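You operate a simulated robot arm through the tools that you are given. There is no shell and no other tool.

You run a simulated robot arm. Do the job below in one go: nothing can be reset, and whatever is moved stays where it is left.

JOB
Put things in order on the top of the long bench. At the end: the beige pad with a wooden grip stands on top of the grey steel weight; the blue pipe stub stands where the silver sink strainer stood; the silver sink strainer is on the beige chipboard board; the yellow pipe stub stands where the blue pipe stub stood; the brown soil block from the top of the long bench stands where the yellow pipe stub stood; whatever was shut is shut again. Leave all else as you found it, and nothing knocked over.

It is judged by the outcome, as a careful person would: the job done as asked, and still so three seconds after it is handed in. It fails if anything else is knocked over, pushed out of place, dropped, spilled or broken.

ROBOT AND FRAMES
A 7-joint arm with a two-finger parallel gripper, fixed in place. Base frame: the origin is at the foot of the arm, x ahead of it, y to its left, z up; the work surface is at about z = 0. Units: mm, degrees, N and s.
With the tool pointing down near the work surface it reaches from about 220 to 580 mm from the base axis. Its first joint turns from -66.0 to 66.0 degrees. Payload 2.5 kg.
Tool frame: the origin (TCP) lies between the finger pads and is the grasp point; the fingertips stand 23 mm ahead of it; z points along the fingers, y is the line along which they close. The gripper opens to 94 mm. The fingers are 38 mm wide and 10 mm thick; the gripper's body (54 by 96 mm) begins 39 mm behind the TCP.
Orientation is that of the tool frame in the base frame, as a unit quaternion [x, y, z, w]. With the fingers straight down and closing along the base's y, the tool's x points along the base's -x, its y along +y and its z along -z.

CONTROLS
- The arm moves only by the tool drive_tool. Its argument "rows" is a list of rows, each an object of numbers (a shift or turn left out is 0, a gripper value left out holds the last): "tx", "ty", "tz": the shift along the tool's x, y, z in cm; "wx", "wy", "wz": the turn, a rotation vector about the tool's x, y, z in degrees. In form: [{"tx": .., "ty": .., "tz": .., "wx": .., "wy": .., "wz": ..}, ...]. A call has 1 to 20 rows; each row is the pose to reach, as a shift and turn from the pose commanded when the call began, along the tool's axes at that moment. "jaw" is the gripper command, from -1 (shut) to 1 (fully open), values between in proportion, set as the call begins (left out, the last holds). Each row takes 0.2 s and may step no farther than 50 mm and 8.6 degrees from the row before; otherwise, or with a gripper value out of range, the whole call is refused. Where a pose cannot be reached the arm comes as near as it can. A force on the tool above 40 N (or 10 N above the force at the start of the call, whichever is more), or a blocked arm, ends the call early, and 0.2 s more pass. The fingers move at their own pace (about 108 mm/s each) and stop on an object; they squeeze with about 29 N. The grip force told is the motor's: it shows also when the fingers shut on nothing. Time passes only in rows, and 0.2 s behind the last, so rows that repeat a pose let the fingers close. The reply holds the time, the measured pose of the TCP, the force on the tool along the base axes, the opening and the grip force, in the units named above and with some noise, with the torque about the TCP (base axes, N m) and any sound that the robot's microphone picked up.
- Cameras (640 x 400 px; columns grow to the right, rows downward): "scene" is fixed at [111.3, -409.8, 518.5]; the picture's right is [0.83, -0.56, 0.00], its down [-0.40, -0.60, -0.69] and it looks along [0.39, 0.58, -0.72] (base axes); focal length 239 px, centre (320, 200). "wrist" rides on the gripper at [86, 16, -74] in the tool frame; the picture's right is [-0.18, 0.98, 0.00], its down [-0.58, -0.11, -0.81] and it looks along [-0.79, -0.15, 0.59] (tool axes); focal length 243 px, centre (320, 200).
- grab_frame(camera): a new picture of that camera. The clock stands still meanwhile.
- measure_at(camera, pixels): for up to 12 pixels [column, row] of the newest picture of that camera ("zoom" is the newest enlarged one), the place [x, y, z] in the base frame of the surface seen there, good to about 2 mm, but the place of the scene camera against the robot may be out by one fixed shift of up to 12 mm in any direction. The clock stands still meanwhile.
- inspect(camera, box): a new picture of the part [left, top, right, bottom] of that camera's present view, enlarged. The clock stands still meanwhile.
- finish_job(): hands the job in; it is judged then, once.

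Leave the gripper open and the arm clear of the work at the hand-in unless told otherwise.

The tools are called after ">>>" by a JSON object that holds its "name" and its "arguments". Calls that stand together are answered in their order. drive_tool: Moves the arm, as the interface text tells. Its arguments: {"type":"object","properties":{"rows":{"type":"array"},"jaw":{"type":"number"}},"required":["rows"]} The other tools are called the same way: grab_frame (camera) takes a picture; measure_at (camera, pixels) gives the place of the surface under pixels of a picture; inspect (camera, box) takes an enlarged picture of a part of a camera's view; finish_job () hands the job in.

At the start:

```text
t: 0.0
eef_pos: [429.7, -6.5, 297.0]
ee_rot: [0.0, 1.0, 0.0, 0.0]
ft_force: [-0.8, -1.3, -0.1]
wrist_torque: [0.01, 0.03, 0.02]
gripper_width: 93.8
grip_force: 0.0
```

scene: 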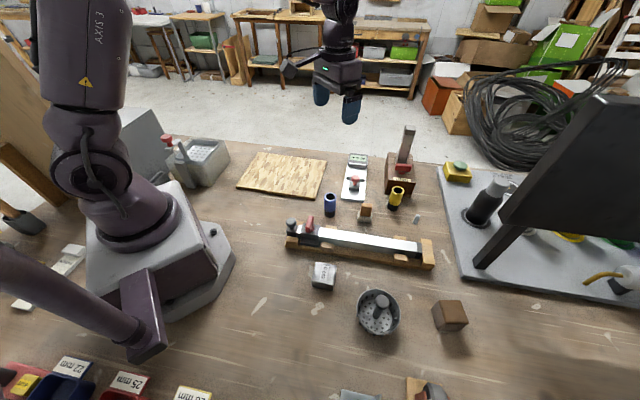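
wrist: 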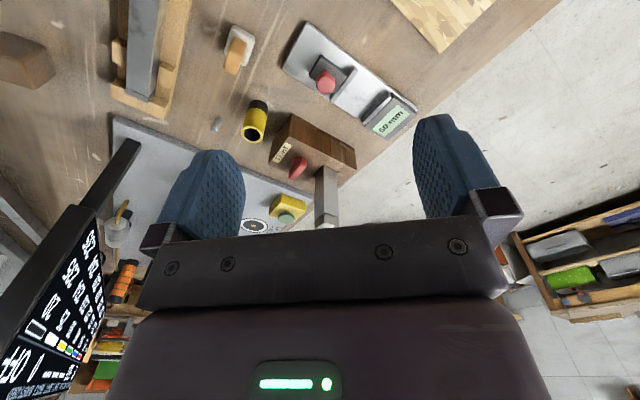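

I see the bench with the pad, weight, stubs, strainer, board and soil block. First I will take enlarged views of the scene to identify each item.

>>> {"name": "inspect", "arguments": {"camera": "scene", "box": [220, 120, 480, 280]}}

>>> {"name": "inspect", "arguments": {"camera": "scene", "box": [260, 230, 500, 400]}}

>>> {"name": "grab_frame", "arguments": {"camera": "wrist"}}

```text
2.46 times, centred on (350, 200) of scene
```

zoom: 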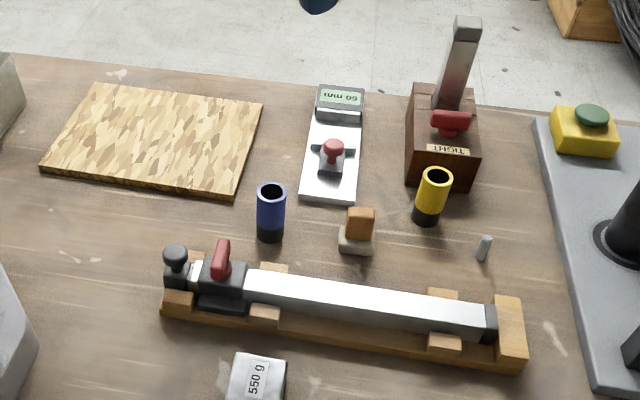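

```text
2.35 times, centred on (380, 315) of scene
```

zoom: 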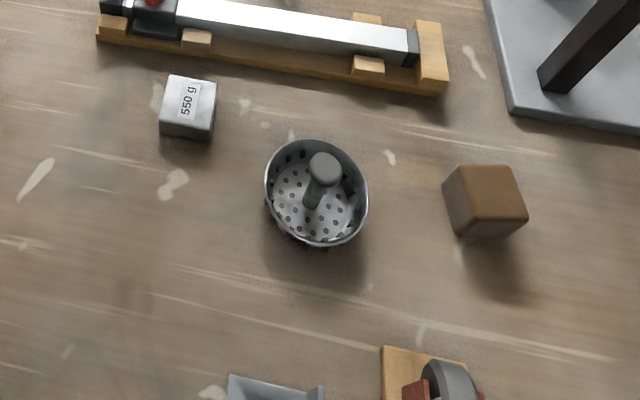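

```text
taken
```

wrist: 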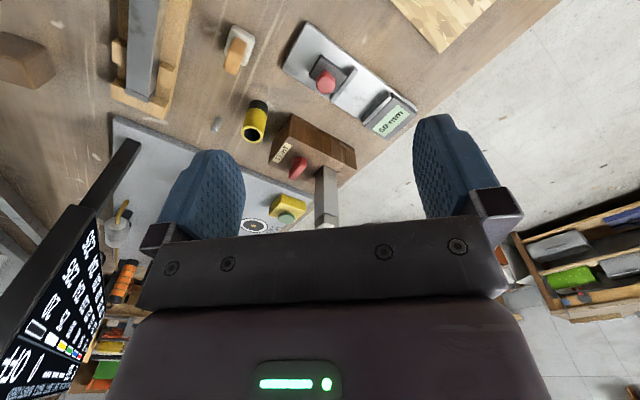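

The zoom shows the strainer (centre ~(316,195) with a knob at (325,165)), the weight (188,107) and the soil block (485,200). I will measure these in the newest zoom.

>>> {"name": "measure_at", "arguments": {"camera": "zoom", "pixels": [[325, 163], [312, 205], [268, 185], [366, 205], [320, 140], [312, 243], [188, 95], [165, 85], [210, 95], [485, 185], [450, 175], [520, 215]]}}

>>> {"name": "grab_frame", "arguments": {"camera": "scene"}}

```text
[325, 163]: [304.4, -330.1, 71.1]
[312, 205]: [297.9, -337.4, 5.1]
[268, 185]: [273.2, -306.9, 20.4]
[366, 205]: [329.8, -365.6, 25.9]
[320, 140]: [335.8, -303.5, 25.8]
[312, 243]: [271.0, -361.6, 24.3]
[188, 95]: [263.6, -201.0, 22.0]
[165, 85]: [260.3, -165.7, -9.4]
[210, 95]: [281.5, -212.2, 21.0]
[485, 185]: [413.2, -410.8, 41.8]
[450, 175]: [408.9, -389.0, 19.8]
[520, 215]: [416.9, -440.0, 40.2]
```

```text
taken
```

scene: 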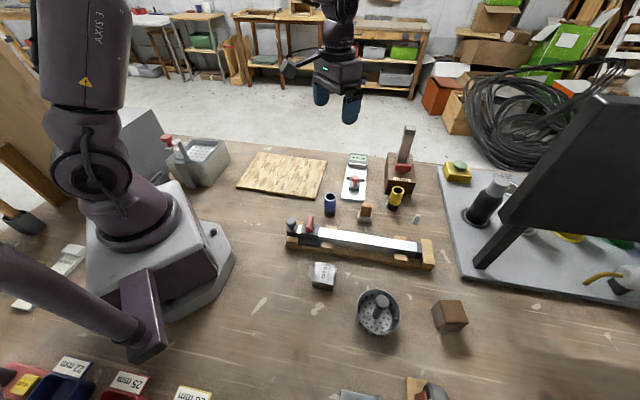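

Next I measure the stubs, the pad, the board and some table points in the scene picture to get the layout.

>>> {"name": "inspect", "arguments": {"camera": "scene", "box": [300, 140, 440, 228]}}

>>> {"name": "measure_at", "arguments": {"camera": "scene", "pixels": [[260, 300], [300, 330], [400, 280], [240, 186], [262, 152], [325, 163], [313, 198], [284, 175], [329, 197], [397, 190], [366, 207], [416, 218]]}}

```text
4.55 times, centred on (370, 184) of scene
```

zoom: 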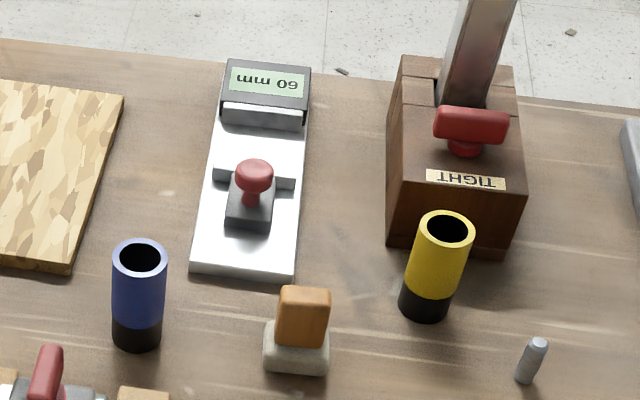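

```text
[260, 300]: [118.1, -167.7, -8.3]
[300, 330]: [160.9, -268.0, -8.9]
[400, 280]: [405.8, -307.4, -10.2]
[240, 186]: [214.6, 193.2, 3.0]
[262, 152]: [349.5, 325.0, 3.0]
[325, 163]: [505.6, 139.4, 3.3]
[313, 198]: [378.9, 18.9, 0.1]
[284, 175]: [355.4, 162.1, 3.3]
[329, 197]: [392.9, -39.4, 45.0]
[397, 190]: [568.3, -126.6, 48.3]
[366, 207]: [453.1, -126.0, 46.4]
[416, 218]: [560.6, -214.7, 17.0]
```

I measure the stub rims and bases, and the pad's grip and base, in this zoom.

>>> {"name": "measure_at", "arguments": {"camera": "zoom", "pixels": [[116, 258], [164, 258], [140, 242], [140, 276], [417, 225], [470, 228], [447, 214], [440, 250], [303, 295], [325, 330], [300, 335], [295, 365]]}}

>>> {"name": "measure_at", "arguments": {"camera": "wrist", "pixels": [[255, 138], [258, 104], [240, 40], [232, 55], [232, 68], [326, 82], [216, 125], [350, 120], [440, 20], [20, 50], [190, 30], [150, 60]]}}

```text
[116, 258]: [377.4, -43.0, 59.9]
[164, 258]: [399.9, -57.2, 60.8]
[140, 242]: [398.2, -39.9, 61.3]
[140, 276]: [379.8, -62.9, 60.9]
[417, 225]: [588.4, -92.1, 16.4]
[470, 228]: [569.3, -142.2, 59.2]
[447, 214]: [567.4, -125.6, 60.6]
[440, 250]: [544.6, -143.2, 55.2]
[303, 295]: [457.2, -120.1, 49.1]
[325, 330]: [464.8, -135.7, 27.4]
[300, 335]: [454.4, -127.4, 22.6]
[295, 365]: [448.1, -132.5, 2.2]
```

```text
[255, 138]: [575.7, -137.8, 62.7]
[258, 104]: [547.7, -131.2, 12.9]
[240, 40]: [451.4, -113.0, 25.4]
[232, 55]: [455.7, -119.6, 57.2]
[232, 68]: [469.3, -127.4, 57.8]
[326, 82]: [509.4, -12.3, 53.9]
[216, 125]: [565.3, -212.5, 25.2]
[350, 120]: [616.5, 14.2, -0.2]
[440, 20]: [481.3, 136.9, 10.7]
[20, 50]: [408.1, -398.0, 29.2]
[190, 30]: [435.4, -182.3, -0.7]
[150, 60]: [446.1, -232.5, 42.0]
```

The wrist camera reads the table near z = 0, while the scene camera reads about -9. I enlarge the wrist view around the yellow stub and the TIGHT block to get their clearances.

>>> {"name": "inspect", "arguments": {"camera": "wrist", "box": [160, 0, 400, 220]}}

```text
1.82 times, centred on (280, 110) of wrist
```

zoom: 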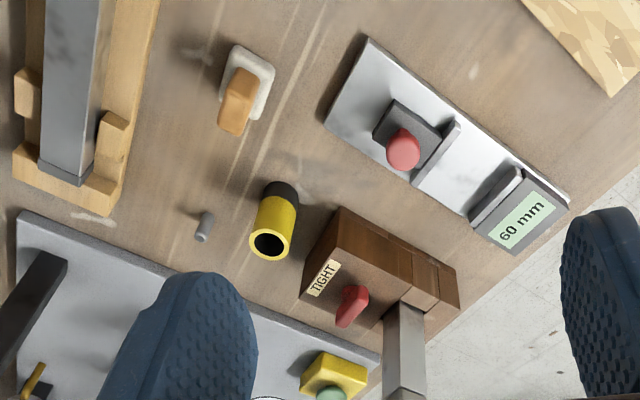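

I measure the TIGHT block's corners, the yellow stub's rim and base, the pin beside it, and the steel bar.

>>> {"name": "measure_at", "arguments": {"camera": "zoom", "pixels": [[340, 212], [303, 292], [322, 278], [440, 300], [456, 275], [380, 310], [398, 320], [253, 245], [292, 240], [270, 260], [282, 188], [205, 230]]}}

>>> {"name": "measure_at", "arguments": {"camera": "zoom", "pixels": [[270, 232], [268, 188], [295, 195], [240, 75], [245, 50], [270, 70], [225, 90], [262, 110], [228, 130], [245, 75], [258, 72], [230, 115]]}}

```text
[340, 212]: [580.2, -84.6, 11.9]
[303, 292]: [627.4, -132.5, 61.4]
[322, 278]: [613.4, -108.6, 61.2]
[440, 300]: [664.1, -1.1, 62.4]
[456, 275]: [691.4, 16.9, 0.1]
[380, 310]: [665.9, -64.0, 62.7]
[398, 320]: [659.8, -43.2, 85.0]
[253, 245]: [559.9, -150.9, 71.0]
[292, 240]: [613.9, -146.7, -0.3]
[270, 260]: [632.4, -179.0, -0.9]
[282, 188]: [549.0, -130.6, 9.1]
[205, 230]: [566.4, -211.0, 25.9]
```

```text
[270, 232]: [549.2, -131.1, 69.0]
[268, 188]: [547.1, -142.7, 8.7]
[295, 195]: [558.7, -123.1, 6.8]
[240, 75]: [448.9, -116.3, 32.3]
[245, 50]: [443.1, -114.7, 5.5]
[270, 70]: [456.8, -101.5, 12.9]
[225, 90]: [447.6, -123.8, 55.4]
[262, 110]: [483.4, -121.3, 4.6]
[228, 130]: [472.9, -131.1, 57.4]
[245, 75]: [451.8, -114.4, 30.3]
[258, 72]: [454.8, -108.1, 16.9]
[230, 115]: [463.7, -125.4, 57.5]
```

The TIGHT block's near face is about 48 mm from the yellow stub's axis, so there is room there. Now I move over the pad (about (458,-120)) to a height of 170 mm to see it from close up.

>>> {"name": "drive_tool", "arguments": {"rows": [{"tx": -0.6, "ty": -2.3, "tz": 2.5}, {"tx": -1.2, "ty": -4.6, "tz": 5.0}, {"tx": -1.8, "ty": -6.9, "tz": 7.6}, {"tx": -2.3, "ty": -9.2, "tz": 10.2}, {"tx": -2.8, "ty": -11.35, "tz": 12.7}], "jaw": 1}}

>>> {"name": "grab_frame", "arguments": {"camera": "wrist"}}

```text
t: 1.2
eef_pos: [457.8, -119.6, 172.3]
ee_rot: [0.0, 1.0, 0.0, 0.001]
ft_force: [-0.2, 0.1, -0.3]
wrist_torque: [0.0, 0.0, 0.01]
gripper_width: 93.9
grip_force: 0.0
```

```text
taken
```

wrist: 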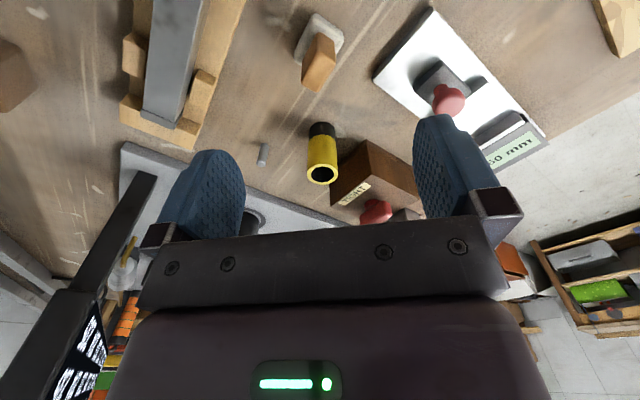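

Pad is at (320,50) in the wrist view. I enlarge it for its edges and the grip's orientation.

>>> {"name": "inspect", "arguments": {"camera": "wrist", "box": [260, 0, 400, 88]}}

```text
4.55 times, centred on (330, 44) of wrist
```

zoom: 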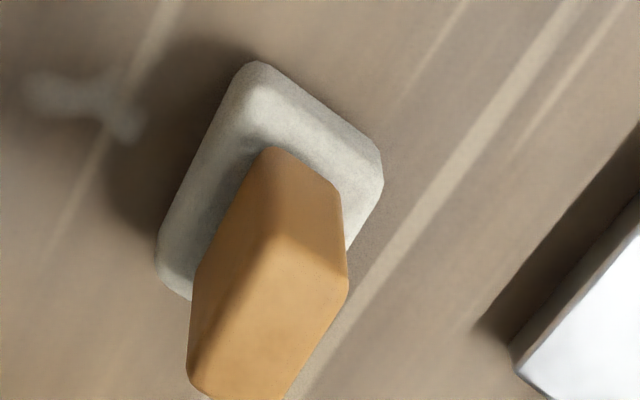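

I measure the pad's corners, top edges and the grip's top corners here.

>>> {"name": "measure_at", "arguments": {"camera": "zoom", "pixels": [[257, 66], [378, 160], [378, 185], [162, 262], [250, 100], [350, 155], [272, 240], [344, 284], [285, 385], [195, 360], [272, 155], [335, 190]]}}

```text
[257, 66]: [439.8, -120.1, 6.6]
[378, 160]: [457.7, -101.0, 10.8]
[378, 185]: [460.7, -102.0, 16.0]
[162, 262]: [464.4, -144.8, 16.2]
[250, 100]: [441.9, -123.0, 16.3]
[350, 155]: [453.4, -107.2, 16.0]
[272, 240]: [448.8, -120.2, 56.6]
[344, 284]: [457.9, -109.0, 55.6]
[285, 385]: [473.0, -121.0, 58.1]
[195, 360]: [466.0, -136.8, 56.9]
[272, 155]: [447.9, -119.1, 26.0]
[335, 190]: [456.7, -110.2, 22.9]
```

The grip's thin side (≈15 mm) lies along roughly 46° in the base plane, with its centre near (461.5,-122). I turn the gripper 44° about the tool axis so it closes on the thin side, and centre over it.

>>> {"name": "drive_tool", "arguments": {"rows": [{"tx": -0.1, "ty": -0.1, "wz": 7.4}, {"tx": -0.2, "ty": -0.15, "wz": 14.8}, {"tx": -0.37, "ty": -0.27, "wz": 22.2}, {"tx": -0.37, "ty": -0.27, "wz": 29.6}, {"tx": -0.37, "ty": -0.27, "wz": 37}, {"tx": -0.37, "ty": -0.27, "wz": 44}, {"tx": -0.37, "ty": -0.27, "tz": 4, "wz": 44}]}}

>>> {"name": "grab_frame", "arguments": {"camera": "wrist"}}

```text
t: 2.8
eef_pos: [462.7, -122.2, 131.8]
ee_rot: [0.375, 0.927, 0.0, 0.001]
ft_force: [0.2, 0.0, 0.2]
wrist_torque: [-0.03, 0.02, 0.01]
gripper_width: 94.1
grip_force: 0.1
```

```text
taken
```

wrist: 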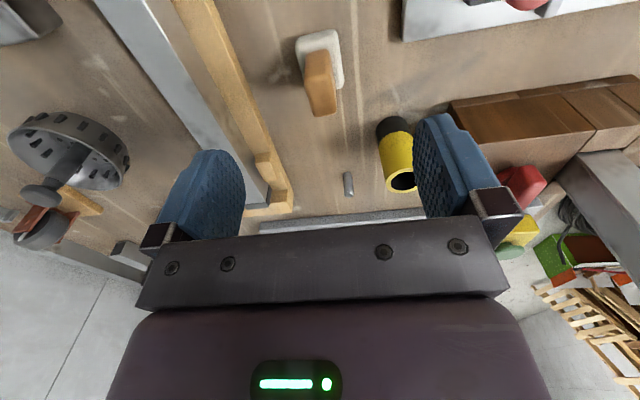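

The gripper lines up with the pad. I check the wooden slide's edge (left, around (235,90) to (285,190)) so that the left finger clears it.

>>> {"name": "measure_at", "arguments": {"camera": "wrist", "pixels": [[242, 90], [282, 175], [215, 20], [318, 80], [308, 110], [333, 110], [306, 55], [328, 55], [300, 42], [338, 35], [344, 75], [320, 112]]}}

```text
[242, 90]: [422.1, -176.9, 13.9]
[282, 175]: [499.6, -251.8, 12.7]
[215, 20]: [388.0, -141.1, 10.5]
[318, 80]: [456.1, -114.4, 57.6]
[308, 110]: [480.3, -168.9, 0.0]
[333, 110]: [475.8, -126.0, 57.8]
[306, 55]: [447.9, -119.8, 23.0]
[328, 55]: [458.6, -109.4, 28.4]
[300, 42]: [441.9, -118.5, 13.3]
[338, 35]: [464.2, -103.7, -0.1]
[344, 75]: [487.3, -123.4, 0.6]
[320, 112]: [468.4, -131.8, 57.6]
```

The slide edge is about 32 mm clear of the half-open left finger. I half close the jaw (47 mm) and go down 86 mm, so the tips stop above the pad's base.

>>> {"name": "drive_tool", "arguments": {"rows": [{"tz": 1}, {"tz": 3}, {"tz": 5}, {"tz": 7}, {"tz": 8}, {"tz": 8.6}], "jaw": 0}}

>>> {"name": "grab_frame", "arguments": {"camera": "wrist"}}

```text
t: 4.2
eef_pos: [462.6, -121.8, 45.4]
ee_rot: [0.374, 0.927, 0.0, 0.0]
ft_force: [-0.8, -0.5, -0.2]
wrist_torque: [-0.03, 0.05, 0.01]
gripper_width: 47.0
grip_force: 0.1
```

```text
taken
```

wrist: 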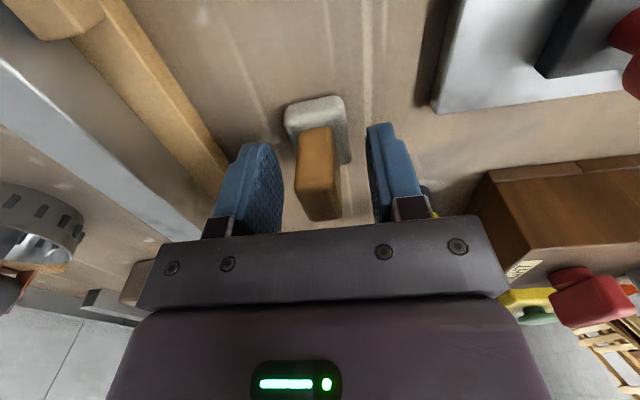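

The grip sits between the fingers at (320,170). I close the jaw and hold still while it grips.

>>> {"name": "drive_tool", "arguments": {"rows": [{"tz": 0}, {"tz": 0}, {"tz": 0}], "jaw": -1}}

```text
t: 5.0
eef_pos: [462.4, -122.7, 43.5]
ee_rot: [0.375, 0.927, 0.0, 0.0]
ft_force: [0.2, -0.3, -1.0]
wrist_torque: [0.02, 0.02, -0.03]
gripper_width: 17.8
grip_force: 28.6
```

The grip is held at 17.8 mm. I lift it straight up 120 mm.

>>> {"name": "drive_tool", "arguments": {"rows": [{"tz": -0.5}, {"tz": -2}, {"tz": -5}, {"tz": -8}, {"tz": -11}, {"tz": -12.5}]}}

>>> {"name": "grab_frame", "arguments": {"camera": "wrist"}}

>>> {"name": "inspect", "arguments": {"camera": "scene", "box": [280, 230, 440, 340]}}

```text
t: 6.4
eef_pos: [460.6, -123.2, 169.6]
ee_rot: [0.375, 0.927, 0.001, -0.001]
ft_force: [-0.4, -0.1, -0.3]
wrist_torque: [-0.02, -0.02, -0.01]
gripper_width: 17.2
grip_force: 28.9
```

```text
taken
```

wrist: 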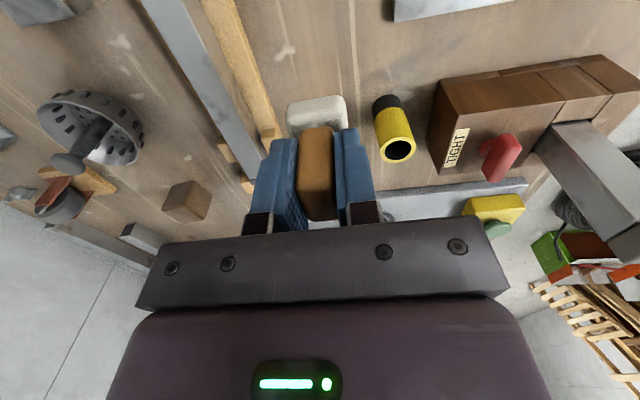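

```text
3.64 times, centred on (360, 285) of scene
```

zoom: 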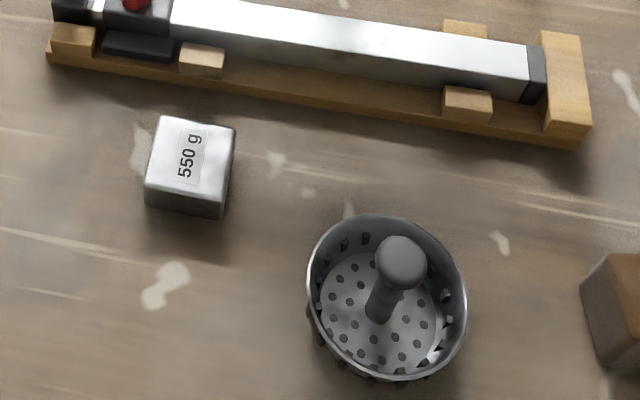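

The pad is up in the grip. I measure the weight's top corners and the strainer in the scene zoom.

>>> {"name": "measure_at", "arguments": {"camera": "zoom", "pixels": [[165, 121], [231, 131], [223, 186], [150, 180], [190, 155], [148, 205], [222, 213], [400, 255], [308, 290], [466, 310], [400, 216], [390, 378]]}}

>>> {"name": "measure_at", "arguments": {"camera": "wrist", "pixels": [[395, 150], [388, 102], [68, 162], [95, 105], [45, 115], [140, 140], [185, 205], [205, 190], [185, 185], [480, 105], [455, 150], [105, 155]]}}

```text
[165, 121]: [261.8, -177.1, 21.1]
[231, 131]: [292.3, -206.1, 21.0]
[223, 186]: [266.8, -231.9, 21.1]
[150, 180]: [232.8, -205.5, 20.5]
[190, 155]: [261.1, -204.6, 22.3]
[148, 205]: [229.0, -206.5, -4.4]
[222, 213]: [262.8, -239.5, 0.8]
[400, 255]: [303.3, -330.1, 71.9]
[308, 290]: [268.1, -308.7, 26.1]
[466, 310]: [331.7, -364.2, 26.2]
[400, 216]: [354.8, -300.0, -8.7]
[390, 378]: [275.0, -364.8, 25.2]
```

```text
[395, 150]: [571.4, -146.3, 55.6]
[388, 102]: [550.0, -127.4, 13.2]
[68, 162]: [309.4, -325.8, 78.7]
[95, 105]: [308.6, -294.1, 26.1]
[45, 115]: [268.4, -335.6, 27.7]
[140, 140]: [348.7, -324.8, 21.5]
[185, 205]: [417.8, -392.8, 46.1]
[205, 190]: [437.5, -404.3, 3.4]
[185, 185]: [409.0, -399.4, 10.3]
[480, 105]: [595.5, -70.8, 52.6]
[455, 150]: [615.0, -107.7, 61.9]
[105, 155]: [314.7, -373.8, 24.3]
```

The weight's top centre is near (264,-205) in the scene frame, sides at about 45°, top near z = 30. Before crossing the long slide I check how tall its lever and knob are.

>>> {"name": "inspect", "arguments": {"camera": "scene", "box": [270, 190, 370, 260]}}

>>> {"name": "measure_at", "arguments": {"camera": "scene", "pixels": [[311, 218], [308, 226], [291, 222], [291, 230], [330, 232], [420, 246], [427, 248]]}}

```text
5.71 times, centred on (320, 225) of scene
```

zoom: 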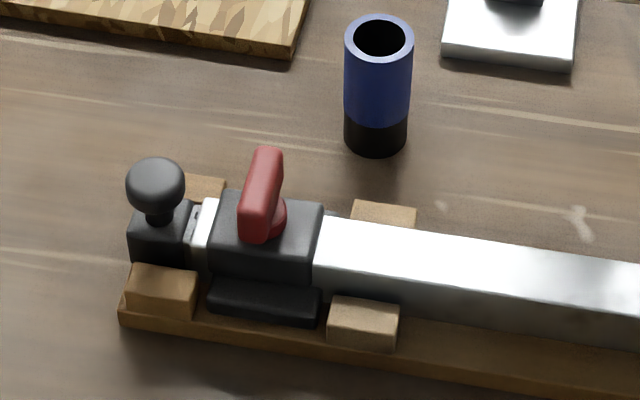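

```text
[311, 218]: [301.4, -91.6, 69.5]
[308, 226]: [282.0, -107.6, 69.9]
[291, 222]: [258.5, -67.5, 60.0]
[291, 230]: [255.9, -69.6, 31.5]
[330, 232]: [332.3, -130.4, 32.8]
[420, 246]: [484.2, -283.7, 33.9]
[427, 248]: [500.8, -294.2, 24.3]
```

The lever top is at about z = 79, and the pad's underside is at about 125, so it clears. I carry the pad over the weight to about (266,-202).

>>> {"name": "drive_tool", "arguments": {"rows": [{"tx": 1.2, "ty": -2.7}, {"tx": 2.9, "ty": -6.5}, {"tx": 4.7, "ty": -10.7}, {"tx": 6.6, "ty": -14.9}, {"tx": 8.0, "ty": -18.0}, {"tx": 8.54, "ty": -19.28}, {"tx": 8.54, "ty": -19.28}]}}

>>> {"name": "grab_frame", "arguments": {"camera": "wrist"}}

```text
t: 8.0
eef_pos: [264.8, -201.7, 167.8]
ee_rot: [0.374, 0.927, -0.001, 0.0]
ft_force: [-0.1, -0.7, 0.0]
wrist_torque: [0.03, 0.01, 0.03]
gripper_width: 17.3
grip_force: 28.9
```

```text
taken
```

wrist: 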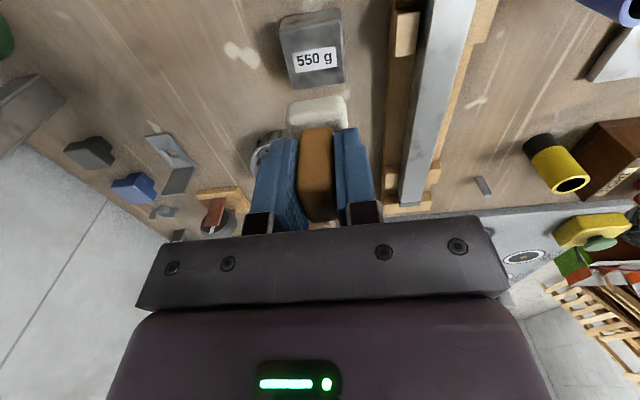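

The weight (550 g) shows at (313,50), just above the pad in the image. I enlarge it and measure its top corners.

>>> {"name": "inspect", "arguments": {"camera": "wrist", "box": [250, 0, 390, 88]}}

```text
4.55 times, centred on (320, 44) of wrist
```

zoom: 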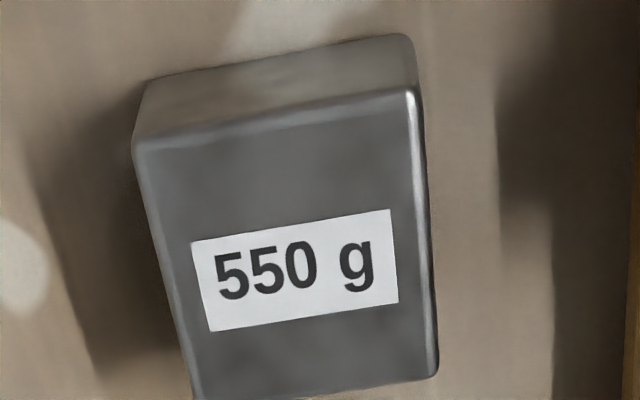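

>>> {"name": "measure_at", "arguments": {"camera": "zoom", "pixels": [[142, 145], [405, 100], [434, 370], [200, 392], [275, 125], [420, 230], [170, 270], [318, 383], [300, 240], [290, 180]]}}

```text
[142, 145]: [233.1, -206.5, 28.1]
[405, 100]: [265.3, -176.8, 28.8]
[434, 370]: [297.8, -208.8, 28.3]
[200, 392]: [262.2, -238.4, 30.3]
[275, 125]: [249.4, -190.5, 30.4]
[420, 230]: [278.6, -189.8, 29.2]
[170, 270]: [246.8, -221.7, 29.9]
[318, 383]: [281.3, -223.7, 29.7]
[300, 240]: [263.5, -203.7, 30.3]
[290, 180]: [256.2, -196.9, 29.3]
```

The weight's top centre is (264.3,-207) at z≈30, with sides at about 43°. I shift to that centre, turn 3°, and go down until the pad is about 3 mm above it.

>>> {"name": "drive_tool", "arguments": {"rows": [{"tx": -0.22, "ty": -0.48, "wz": 3}, {"tx": -0.22, "ty": -0.48, "tz": 3, "wz": 3}, {"tx": -0.22, "ty": -0.48, "tz": 6, "wz": 3}, {"tx": -0.22, "ty": -0.48, "tz": 8, "wz": 3}, {"tx": -0.22, "ty": -0.48, "tz": 9.1, "wz": 3}, {"tx": -0.22, "ty": -0.48, "tz": 9.1, "wz": 3}]}}

>>> {"name": "grab_frame", "arguments": {"camera": "wrist"}}

>>> {"name": "inspect", "arguments": {"camera": "scene", "box": [280, 220, 380, 300]}}

```text
t: 9.4
eef_pos: [263.4, -208.0, 78.0]
ee_rot: [0.399, 0.917, 0.0, 0.0]
ft_force: [-0.1, -0.1, 0.2]
wrist_torque: [0.0, -0.02, 0.0]
gripper_width: 17.5
grip_force: 28.8
```

```text
taken
```

wrist: 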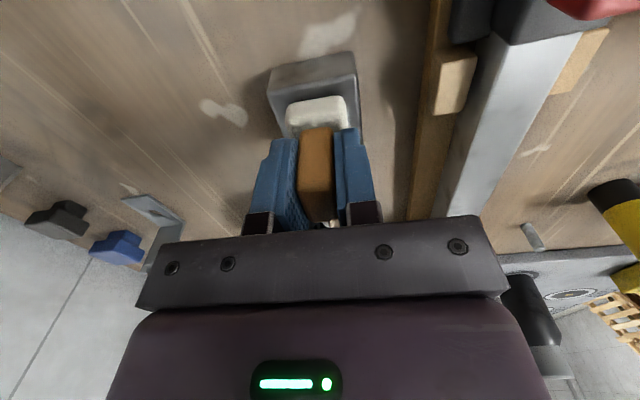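

```text
5.00 times, centred on (330, 260) of scene
```

zoom: 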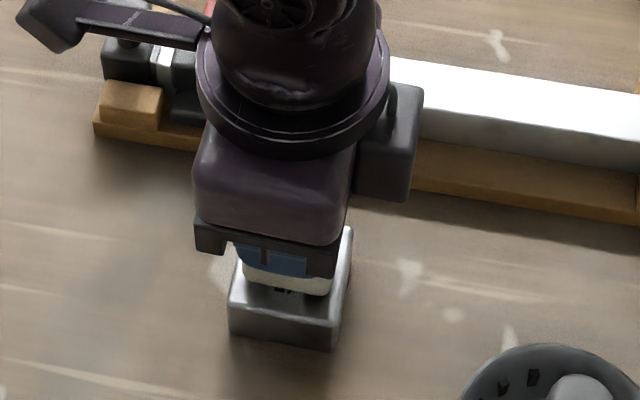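

The pad hovers just above the weight. I enlarge the wrist view to check how it is centred.

>>> {"name": "inspect", "arguments": {"camera": "wrist", "box": [240, 40, 400, 140]}}

```text
4.00 times, centred on (320, 90) of wrist
```

zoom: 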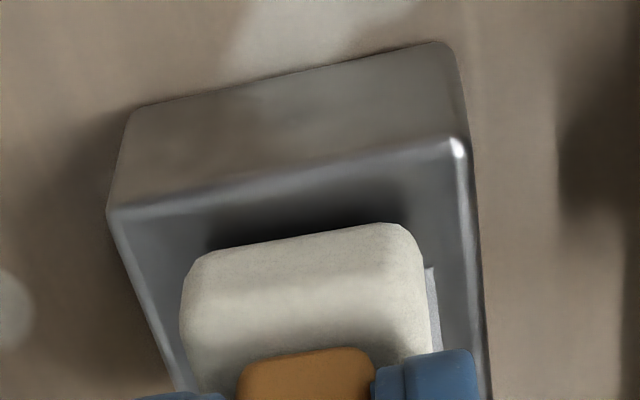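

>>> {"name": "measure_at", "arguments": {"camera": "zoom", "pixels": [[118, 210], [455, 150], [285, 182], [150, 300], [475, 260], [200, 268], [400, 235], [185, 310], [422, 285], [300, 250]]}}

```text
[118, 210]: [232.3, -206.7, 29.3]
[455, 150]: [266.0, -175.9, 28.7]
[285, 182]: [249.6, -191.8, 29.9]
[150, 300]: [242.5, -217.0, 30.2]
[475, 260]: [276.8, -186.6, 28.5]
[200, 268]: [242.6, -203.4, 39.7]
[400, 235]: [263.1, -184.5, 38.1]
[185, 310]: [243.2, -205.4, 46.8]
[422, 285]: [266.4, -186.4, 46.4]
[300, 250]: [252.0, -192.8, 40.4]
```

The pad is centred on the weight within about 1 mm, and still about 3 mm above it. I lower in 1 mm steps and watch the force.

>>> {"name": "drive_tool", "arguments": {"rows": [{"tz": 0.1}, {"tz": 0.2}, {"tz": 0.3}, {"tz": 0.3}]}}

```text
t: 10.4
eef_pos: [264.2, -207.6, 74.8]
ee_rot: [0.398, 0.917, 0.0, 0.0]
ft_force: [-0.2, 0.9, -0.4]
wrist_torque: [0.0, 0.0, 0.0]
gripper_width: 17.6
grip_force: 28.5
```

>>> {"name": "drive_tool", "arguments": {"rows": [{"tz": 0.1}, {"tz": 0.1}]}}

>>> {"name": "inspect", "arguments": {"camera": "wrist", "box": [240, 40, 400, 140]}}

```text
t: 11.0
eef_pos: [263.8, -207.9, 76.0]
ee_rot: [0.399, 0.917, -0.001, 0.001]
ft_force: [0.3, 1.1, 4.3]
wrist_torque: [0.02, -0.04, 0.03]
gripper_width: 17.3
grip_force: 29.3
```

```text
4.00 times, centred on (320, 90) of wrist
```

zoom: 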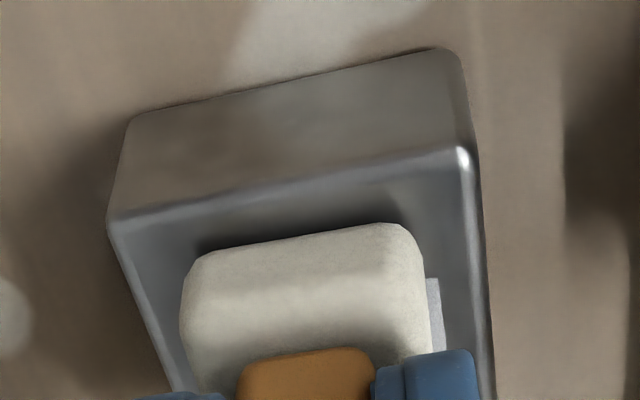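

An upward force of 4 N means the pad has touched down. I open the jaw to 47 mm and stay still a moment.

>>> {"name": "drive_tool", "arguments": {"rows": [{"tz": 0}, {"tz": 0}, {"tz": 0}], "jaw": 0}}

>>> {"name": "drive_tool", "arguments": {"rows": [{"tz": -1}, {"tz": -3}, {"tz": -6}, {"tz": -9}, {"tz": -10}]}}

>>> {"name": "grab_frame", "arguments": {"camera": "wrist"}}

>>> {"name": "grab_frame", "arguments": {"camera": "scene"}}

```text
t: 11.8
eef_pos: [264.8, -207.3, 75.7]
ee_rot: [0.399, 0.917, 0.001, 0.0]
ft_force: [-0.1, -0.5, 0.4]
wrist_torque: [0.01, 0.01, -0.02]
gripper_width: 47.1
grip_force: 0.1
```

```text
t: 13.0
eef_pos: [264.7, -206.2, 175.2]
ee_rot: [0.399, 0.917, 0.0, 0.0]
ft_force: [0.7, 1.4, -0.3]
wrist_torque: [0.01, 0.0, 0.01]
gripper_width: 47.1
grip_force: 0.0
```

```text
taken
```

wrist: 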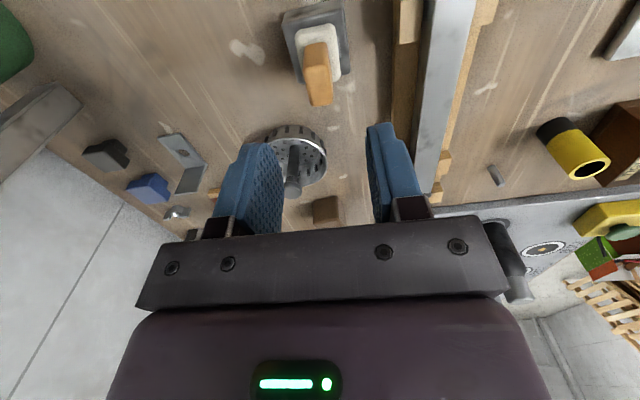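

```text
taken
```

scene: 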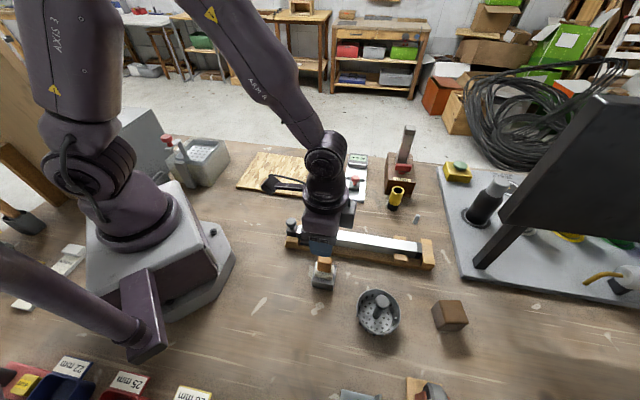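

The pad stands on the weight. Next is the strainer: I move to about (303,-337) at z = 190 above its knob.

>>> {"name": "drive_tool", "arguments": {"rows": [{"tx": -2, "ty": -1, "tz": -1.6}, {"tx": -5.5, "ty": -2.7, "tz": -1.6}, {"tx": -9.3, "ty": -4.6, "tz": -1.6}, {"tx": -11.6, "ty": -5.7, "tz": -1.6}, {"tx": -12.15, "ty": -5.98, "tz": -1.6}, {"tx": -12.15, "ty": -5.98, "tz": -1.6}]}}

>>> {"name": "grab_frame", "arguments": {"camera": "wrist"}}

```text
t: 14.4
eef_pos: [301.8, -337.3, 191.1]
ee_rot: [0.399, 0.917, 0.0, 0.0]
ft_force: [-0.9, 0.3, 0.4]
wrist_torque: [-0.01, -0.01, -0.02]
gripper_width: 46.7
grip_force: 0.1
```

```text
taken
```

wrist: 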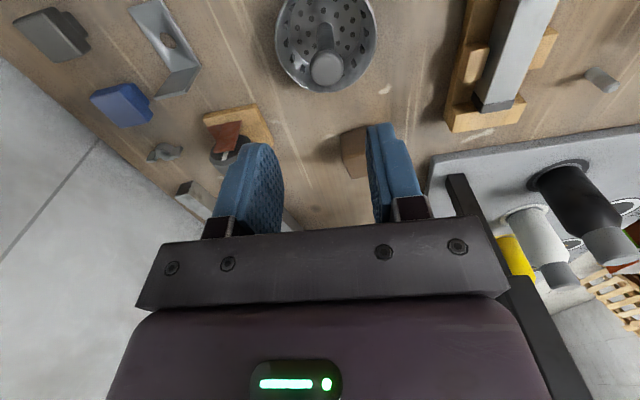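

The strainer shows at (325,40) with the knob top at (327,68). I enlarge and measure the rim and knob.

>>> {"name": "inspect", "arguments": {"camera": "wrist", "box": [245, 0, 405, 100]}}

```text
4.00 times, centred on (325, 50) of wrist
```

zoom: 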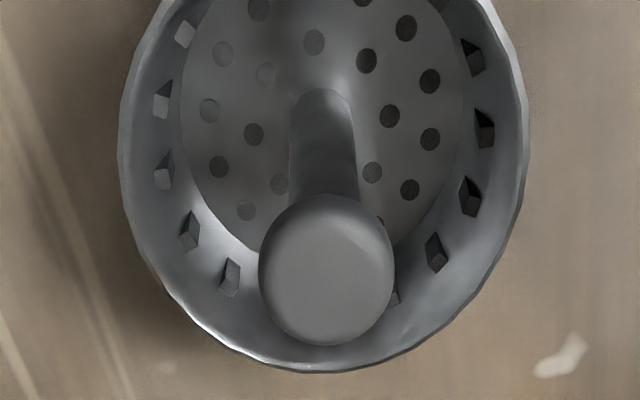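

>>> {"name": "measure_at", "arguments": {"camera": "zoom", "pixels": [[327, 275], [268, 275], [386, 268], [327, 335], [330, 225], [125, 140], [522, 120], [325, 368], [200, 320], [450, 315], [325, 170], [325, 120]]}}

```text
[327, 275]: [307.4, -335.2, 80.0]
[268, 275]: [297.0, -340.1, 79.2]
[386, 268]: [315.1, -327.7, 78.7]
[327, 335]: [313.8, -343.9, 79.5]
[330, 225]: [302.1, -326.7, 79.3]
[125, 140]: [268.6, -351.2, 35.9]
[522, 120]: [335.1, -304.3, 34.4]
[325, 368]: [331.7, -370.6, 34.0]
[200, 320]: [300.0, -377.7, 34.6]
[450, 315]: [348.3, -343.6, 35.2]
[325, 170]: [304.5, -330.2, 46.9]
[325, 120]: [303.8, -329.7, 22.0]
```

The strainer's centre is about (307,-335.5), with rim radius 42 and knob 20 mm wide topping at z≈80. I centre over it and go down so the pads reach the knob head at z≈71.

>>> {"name": "drive_tool", "arguments": {"rows": [{"tx": -0.11, "ty": 0.34, "tz": 2}, {"tx": -0.11, "ty": 0.34, "tz": 5}, {"tx": -0.11, "ty": 0.34, "tz": 8}, {"tx": -0.11, "ty": 0.34, "tz": 9.5}, {"tx": -0.11, "ty": 0.34, "tz": 9.5}]}}

>>> {"name": "grab_frame", "arguments": {"camera": "wrist"}}

```text
t: 15.6
eef_pos: [307.5, -336.0, 95.6]
ee_rot: [0.399, 0.917, -0.001, -0.001]
ft_force: [-0.5, 0.7, -0.7]
wrist_torque: [0.01, -0.02, 0.0]
gripper_width: 47.2
grip_force: 0.0
```

```text
taken
```

wrist: 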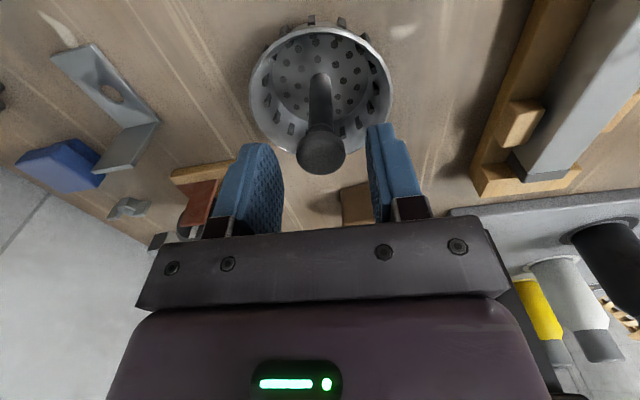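

The knob at (321,153) is centred between the fingers. I go down 24 mm more and then close.

>>> {"name": "drive_tool", "arguments": {"rows": [{"tz": 1}, {"tz": 2}, {"tz": 2.5}, {"tz": 2.5}]}}

>>> {"name": "inspect", "arguments": {"camera": "wrist", "box": [220, 60, 420, 220]}}

```text
t: 16.6
eef_pos: [306.9, -335.4, 70.1]
ee_rot: [0.399, 0.917, 0.0, 0.0]
ft_force: [0.0, 0.4, -0.4]
wrist_torque: [-0.04, 0.04, 0.02]
gripper_width: 46.8
grip_force: 0.1
```

```text
2.50 times, centred on (320, 140) of wrist
```

zoom: 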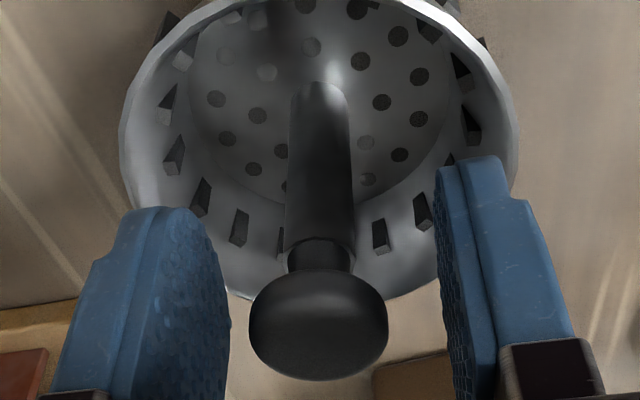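

The knob head lies between the pads. I close the jaw.

>>> {"name": "drive_tool", "arguments": {"rows": [{"tz": 0}, {"tz": 0}, {"tz": 0}], "jaw": -1}}

>>> {"name": "inspect", "arguments": {"camera": "wrist", "box": [220, 60, 420, 220]}}

```text
t: 17.4
eef_pos: [306.4, -335.5, 70.4]
ee_rot: [0.398, 0.917, 0.0, 0.001]
ft_force: [0.8, 0.0, 1.1]
wrist_torque: [-0.04, -0.02, 0.01]
gripper_width: 24.4
grip_force: 28.7
```

```text
2.50 times, centred on (320, 140) of wrist
```

zoom: 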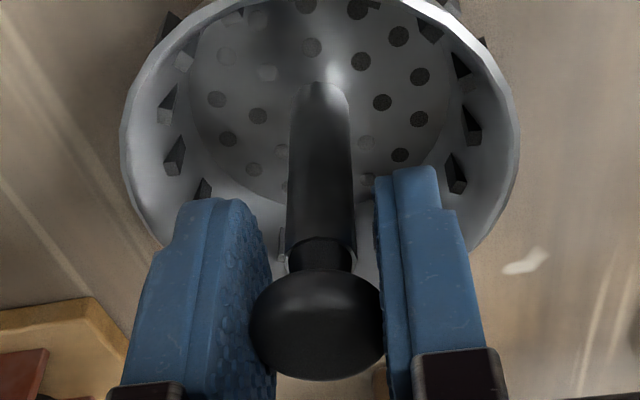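

The knob is held at 24.4 mm and the strainer did not shift. I lift it 130 mm to z≈200.

>>> {"name": "drive_tool", "arguments": {"rows": [{"tz": -0.3}, {"tz": -1}, {"tz": -2.5}, {"tz": -5}, {"tz": -8}, {"tz": -11}, {"tz": -13}, {"tz": -13.5}]}}

>>> {"name": "grab_frame", "arguments": {"camera": "wrist"}}

>>> {"name": "inspect", "arguments": {"camera": "scene", "box": [220, 130, 460, 290]}}

```text
t: 19.2
eef_pos: [305.0, -335.3, 206.7]
ee_rot: [0.399, 0.917, 0.0, -0.001]
ft_force: [0.7, 0.5, -0.6]
wrist_torque: [0.02, 0.03, -0.02]
gripper_width: 24.6
grip_force: 29.3
```

```text
taken
```

wrist: 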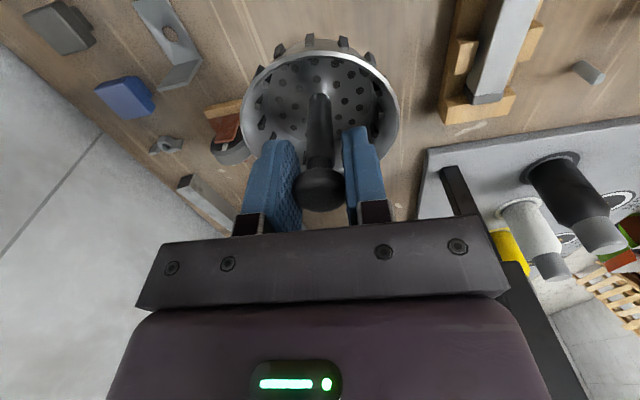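

```text
2.50 times, centred on (340, 210) of scene
```

zoom: 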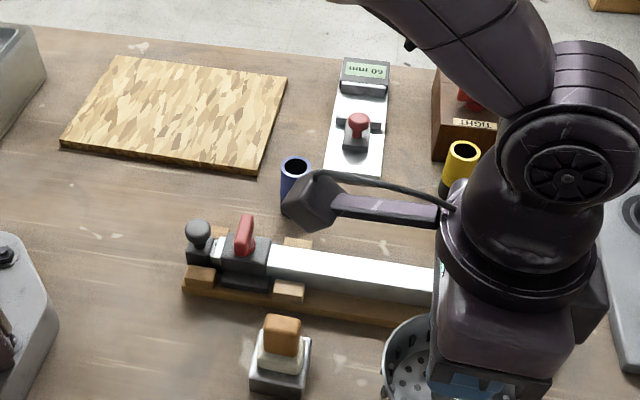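

The strainer hangs steady, with its bottom near z = 135. I carry it in an even move over the slide and blue stub to above the chipboard board's centre, about (363,166), turning the tool back to its plain orientation on the way.

>>> {"name": "drive_tool", "arguments": {"rows": [{"tx": 0.98, "ty": 1.15, "wz": -1.4}, {"tx": 2.62, "ty": 3.06, "wz": -3.8}, {"tx": 4.59, "ty": 5.36, "wz": -6.6}, {"tx": 6.89, "ty": 8.04, "wz": -9.9}, {"tx": 9.51, "ty": 11.11, "wz": -13.6}, {"tx": 12.14, "ty": 14.17, "wz": -17.4}, {"tx": 14.76, "ty": 17.24, "wz": -21.2}, {"tx": 17.38, "ty": 20.3, "wz": -24.9}, {"tx": 20.01, "ty": 23.36, "wz": -28.7}, {"tx": 22.63, "ty": 26.43, "wz": -32.4}, {"tx": 25.26, "ty": 29.49, "wz": -36.2}, {"tx": 27.55, "ty": 32.17, "wz": -39.5}, {"tx": 29.52, "ty": 34.47, "wz": -42.3}, {"tx": 31.16, "ty": 36.39, "wz": -44.7}, {"tx": 32.14, "ty": 37.53, "wz": -46.1}, {"tx": 32.8, "ty": 38.3, "wz": -47}, {"tx": 32.8, "ty": 38.3, "wz": -47}]}}

>>> {"name": "grab_frame", "arguments": {"camera": "wrist"}}

>>> {"name": "grab_frame", "arguments": {"camera": "scene"}}

```text
t: 22.8
eef_pos: [364.8, 166.6, 204.7]
ee_rot: [0.0, 1.0, 0.0, 0.0]
ft_force: [-1.0, 0.5, -0.9]
wrist_torque: [0.02, 0.0, 0.0]
gripper_width: 24.4
grip_force: 29.7
```

```text
taken
```

wrist: 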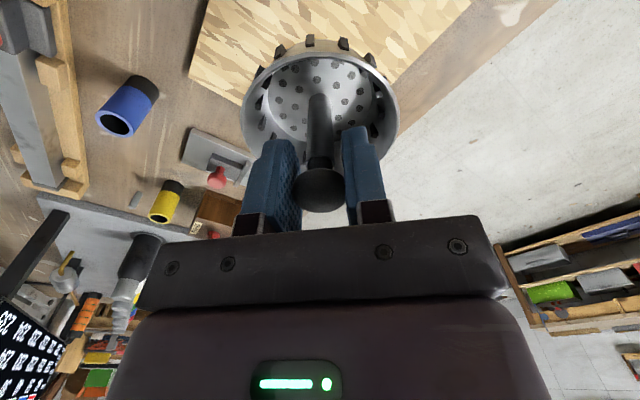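

```text
taken
```

scene: 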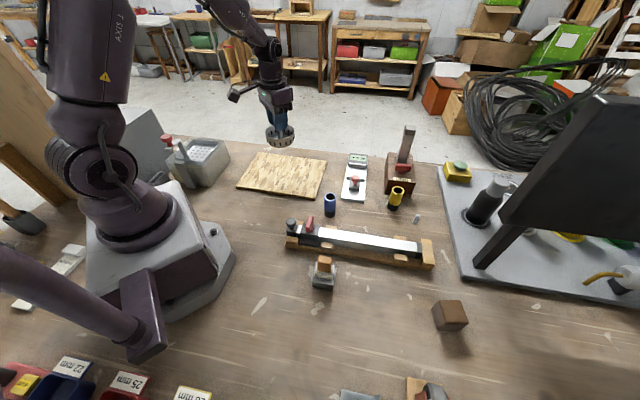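

The strainer is over the board centre. I lower it to about 4 mm above the board (board top z≈11).

>>> {"name": "drive_tool", "arguments": {"rows": [{"tz": 1.5}, {"tz": 4}, {"tz": 7}, {"tz": 9.5}, {"tz": 11.3}, {"tz": 12.0}, {"tz": 12.0}]}}

>>> {"name": "grab_frame", "arguments": {"camera": "wrist"}}

>>> {"name": "inspect", "arguments": {"camera": "scene", "box": [220, 120, 350, 210]}}

```text
t: 24.4
eef_pos: [363.7, 166.3, 84.6]
ee_rot: [0.0, 1.0, -0.001, 0.0]
ft_force: [0.1, 0.2, -0.4]
wrist_torque: [-0.01, -0.02, 0.02]
gripper_width: 24.5
grip_force: 29.0
```

```text
taken
```

wrist: 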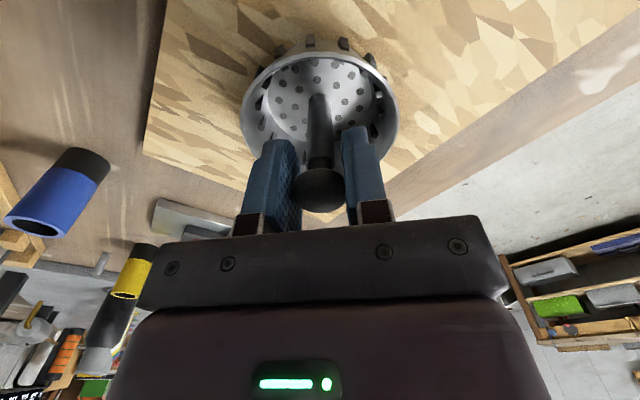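

```text
4.44 times, centred on (285, 165) of scene
```

zoom: 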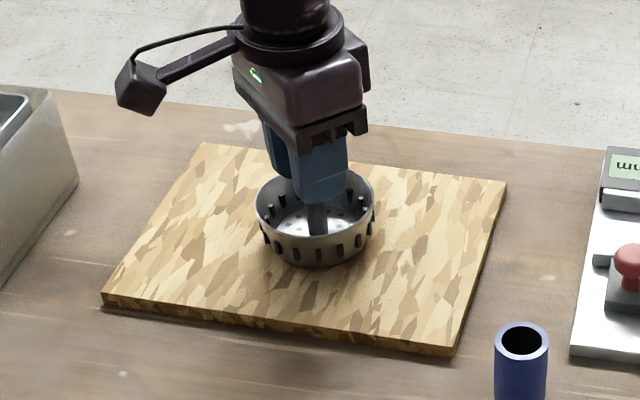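

Well centred on the board. I creep down in 1 mm steps and watch for contact.

>>> {"name": "drive_tool", "arguments": {"rows": [{"tz": 0.1}, {"tz": 0.2}, {"tz": 0.3}, {"tz": 0.3}]}}

```text
t: 25.4
eef_pos: [362.7, 164.9, 81.5]
ee_rot: [0.0, 1.0, 0.0, -0.001]
ft_force: [-1.8, -1.7, 6.5]
wrist_torque: [0.09, 0.13, 0.05]
gripper_width: 24.5
grip_force: 28.7
```

An upward force of 6.5 N shows it has touched the board. I open the jaw to 47 mm and then rise.

>>> {"name": "drive_tool", "arguments": {"rows": [{"tz": 0}, {"tz": 0}, {"tz": 0}], "jaw": 0}}

>>> {"name": "drive_tool", "arguments": {"rows": [{"tz": -1}, {"tz": -3}, {"tz": -6}, {"tz": -9}]}}

>>> {"name": "grab_frame", "arguments": {"camera": "wrist"}}

>>> {"name": "inspect", "arguments": {"camera": "scene", "box": [220, 120, 350, 210]}}

```text
t: 26.2
eef_pos: [364.0, 165.6, 81.3]
ee_rot: [0.0, 1.0, 0.0, 0.0]
ft_force: [-0.7, 0.2, 1.6]
wrist_torque: [-0.04, 0.01, 0.01]
gripper_width: 46.9
grip_force: 0.1
```

```text
t: 27.2
eef_pos: [362.0, 166.9, 171.9]
ee_rot: [0.0, 1.0, 0.0, -0.001]
ft_force: [-0.8, -0.1, 0.0]
wrist_torque: [0.03, 0.0, 0.0]
gripper_width: 46.7
grip_force: 0.0
```

```text
taken
```

wrist: 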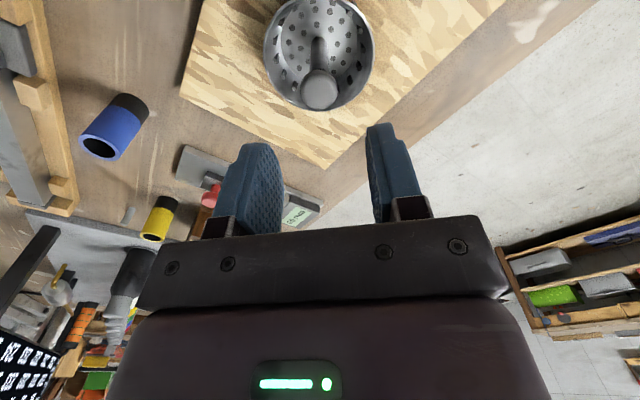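

```text
4.44 times, centred on (285, 165) of scene
```

zoom: 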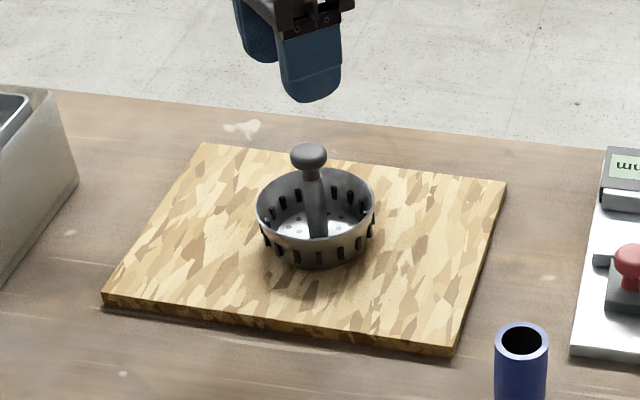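

The strainer stands on the board. Next, the blue stub: I move over it to about (392,-54) at z = 190 for a measuring look.

>>> {"name": "drive_tool", "arguments": {"rows": [{"tx": -0.3, "ty": -2, "tz": -1.0}, {"tx": -0.8, "ty": -6, "tz": -1.8}, {"tx": -1.4, "ty": -10.5, "tz": -1.8}, {"tx": -2, "ty": -15, "tz": -1.8}, {"tx": -2.5, "ty": -19, "tz": -1.8}, {"tx": -2.8, "ty": -21.3, "tz": -1.8}, {"tx": -2.9, "ty": -22, "tz": -1.8}, {"tx": -2.9, "ty": -22, "tz": -1.8}]}}

>>> {"name": "grab_frame", "arguments": {"camera": "wrist"}}

>>> {"name": "inspect", "arguments": {"camera": "wrist", "box": [240, 0, 400, 100]}}

```text
t: 29.0
eef_pos: [391.8, -54.1, 190.4]
ee_rot: [0.0, 1.0, 0.0, 0.0]
ft_force: [0.8, -0.4, -0.2]
wrist_torque: [-0.01, 0.0, -0.03]
gripper_width: 46.8
grip_force: 0.0
```

```text
taken
```

wrist: 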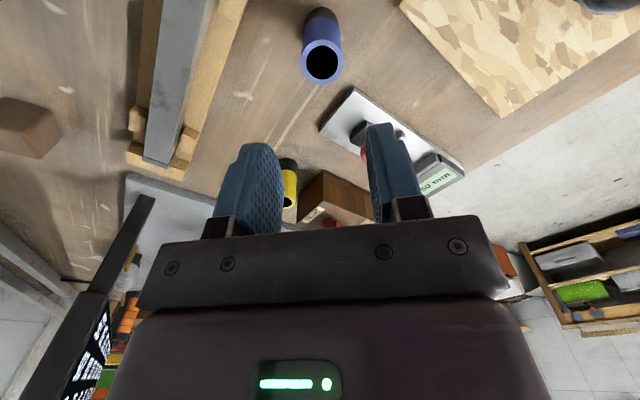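

```text
4.00 times, centred on (320, 50) of wrist
```

zoom: 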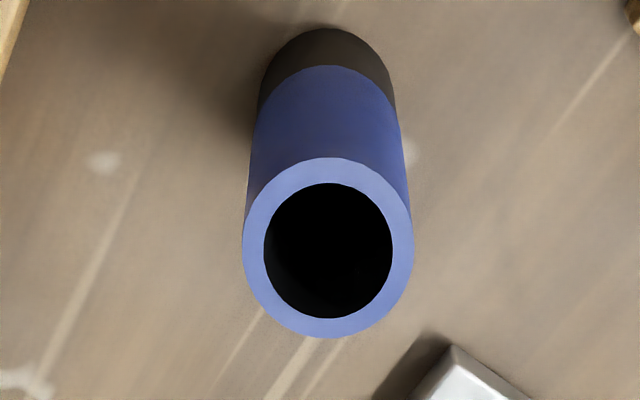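

>>> {"name": "measure_at", "arguments": {"camera": "zoom", "pixels": [[328, 170], [327, 328], [254, 245], [403, 250], [275, 195], [380, 195], [275, 305], [380, 305], [325, 32], [325, 50], [325, 90], [325, 250]]}}

```text
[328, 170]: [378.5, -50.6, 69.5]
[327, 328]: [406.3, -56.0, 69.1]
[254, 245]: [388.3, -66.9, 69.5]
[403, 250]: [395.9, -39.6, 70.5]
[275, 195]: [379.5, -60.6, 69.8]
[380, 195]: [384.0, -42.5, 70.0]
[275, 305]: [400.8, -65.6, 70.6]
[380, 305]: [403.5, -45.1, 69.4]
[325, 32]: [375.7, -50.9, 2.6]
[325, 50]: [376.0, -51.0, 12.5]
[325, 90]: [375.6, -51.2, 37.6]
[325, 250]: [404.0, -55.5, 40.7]
```

The blue stub's axis is at (392.2,-53.3), about 32 mm across and 70 mm tall. I open to 56 mm and go down around it to z = 45.

>>> {"name": "drive_tool", "arguments": {"rows": [{"tx": -0.02, "ty": 0.07, "tz": 3}, {"tx": -0.02, "ty": 0.07, "tz": 6.5}, {"tx": -0.02, "ty": 0.07, "tz": 10}, {"tx": -0.02, "ty": 0.07, "tz": 12.5}, {"tx": -0.02, "ty": 0.07, "tz": 14}, {"tx": -0.02, "ty": 0.07, "tz": 14.5}, {"tx": -0.02, "ty": 0.07, "tz": 14.5}], "jaw": 0.2}}

>>> {"name": "grab_frame", "arguments": {"camera": "wrist"}}

```text
t: 30.6
eef_pos: [392.0, -53.9, 45.2]
ee_rot: [0.0, 1.0, 0.0, 0.0]
ft_force: [0.7, -0.1, 0.4]
wrist_torque: [-0.03, 0.02, -0.02]
gripper_width: 56.5
grip_force: 0.0
```

```text
taken
```

wrist: 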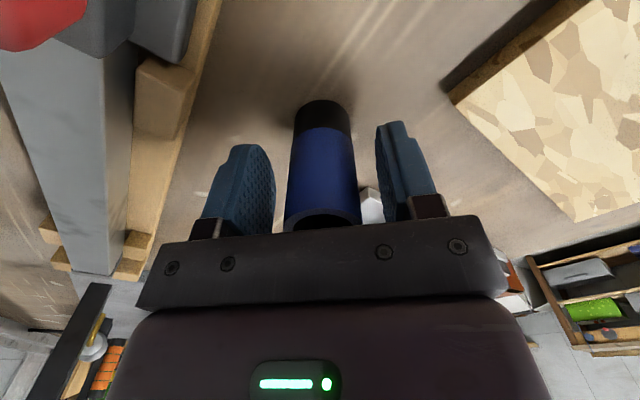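

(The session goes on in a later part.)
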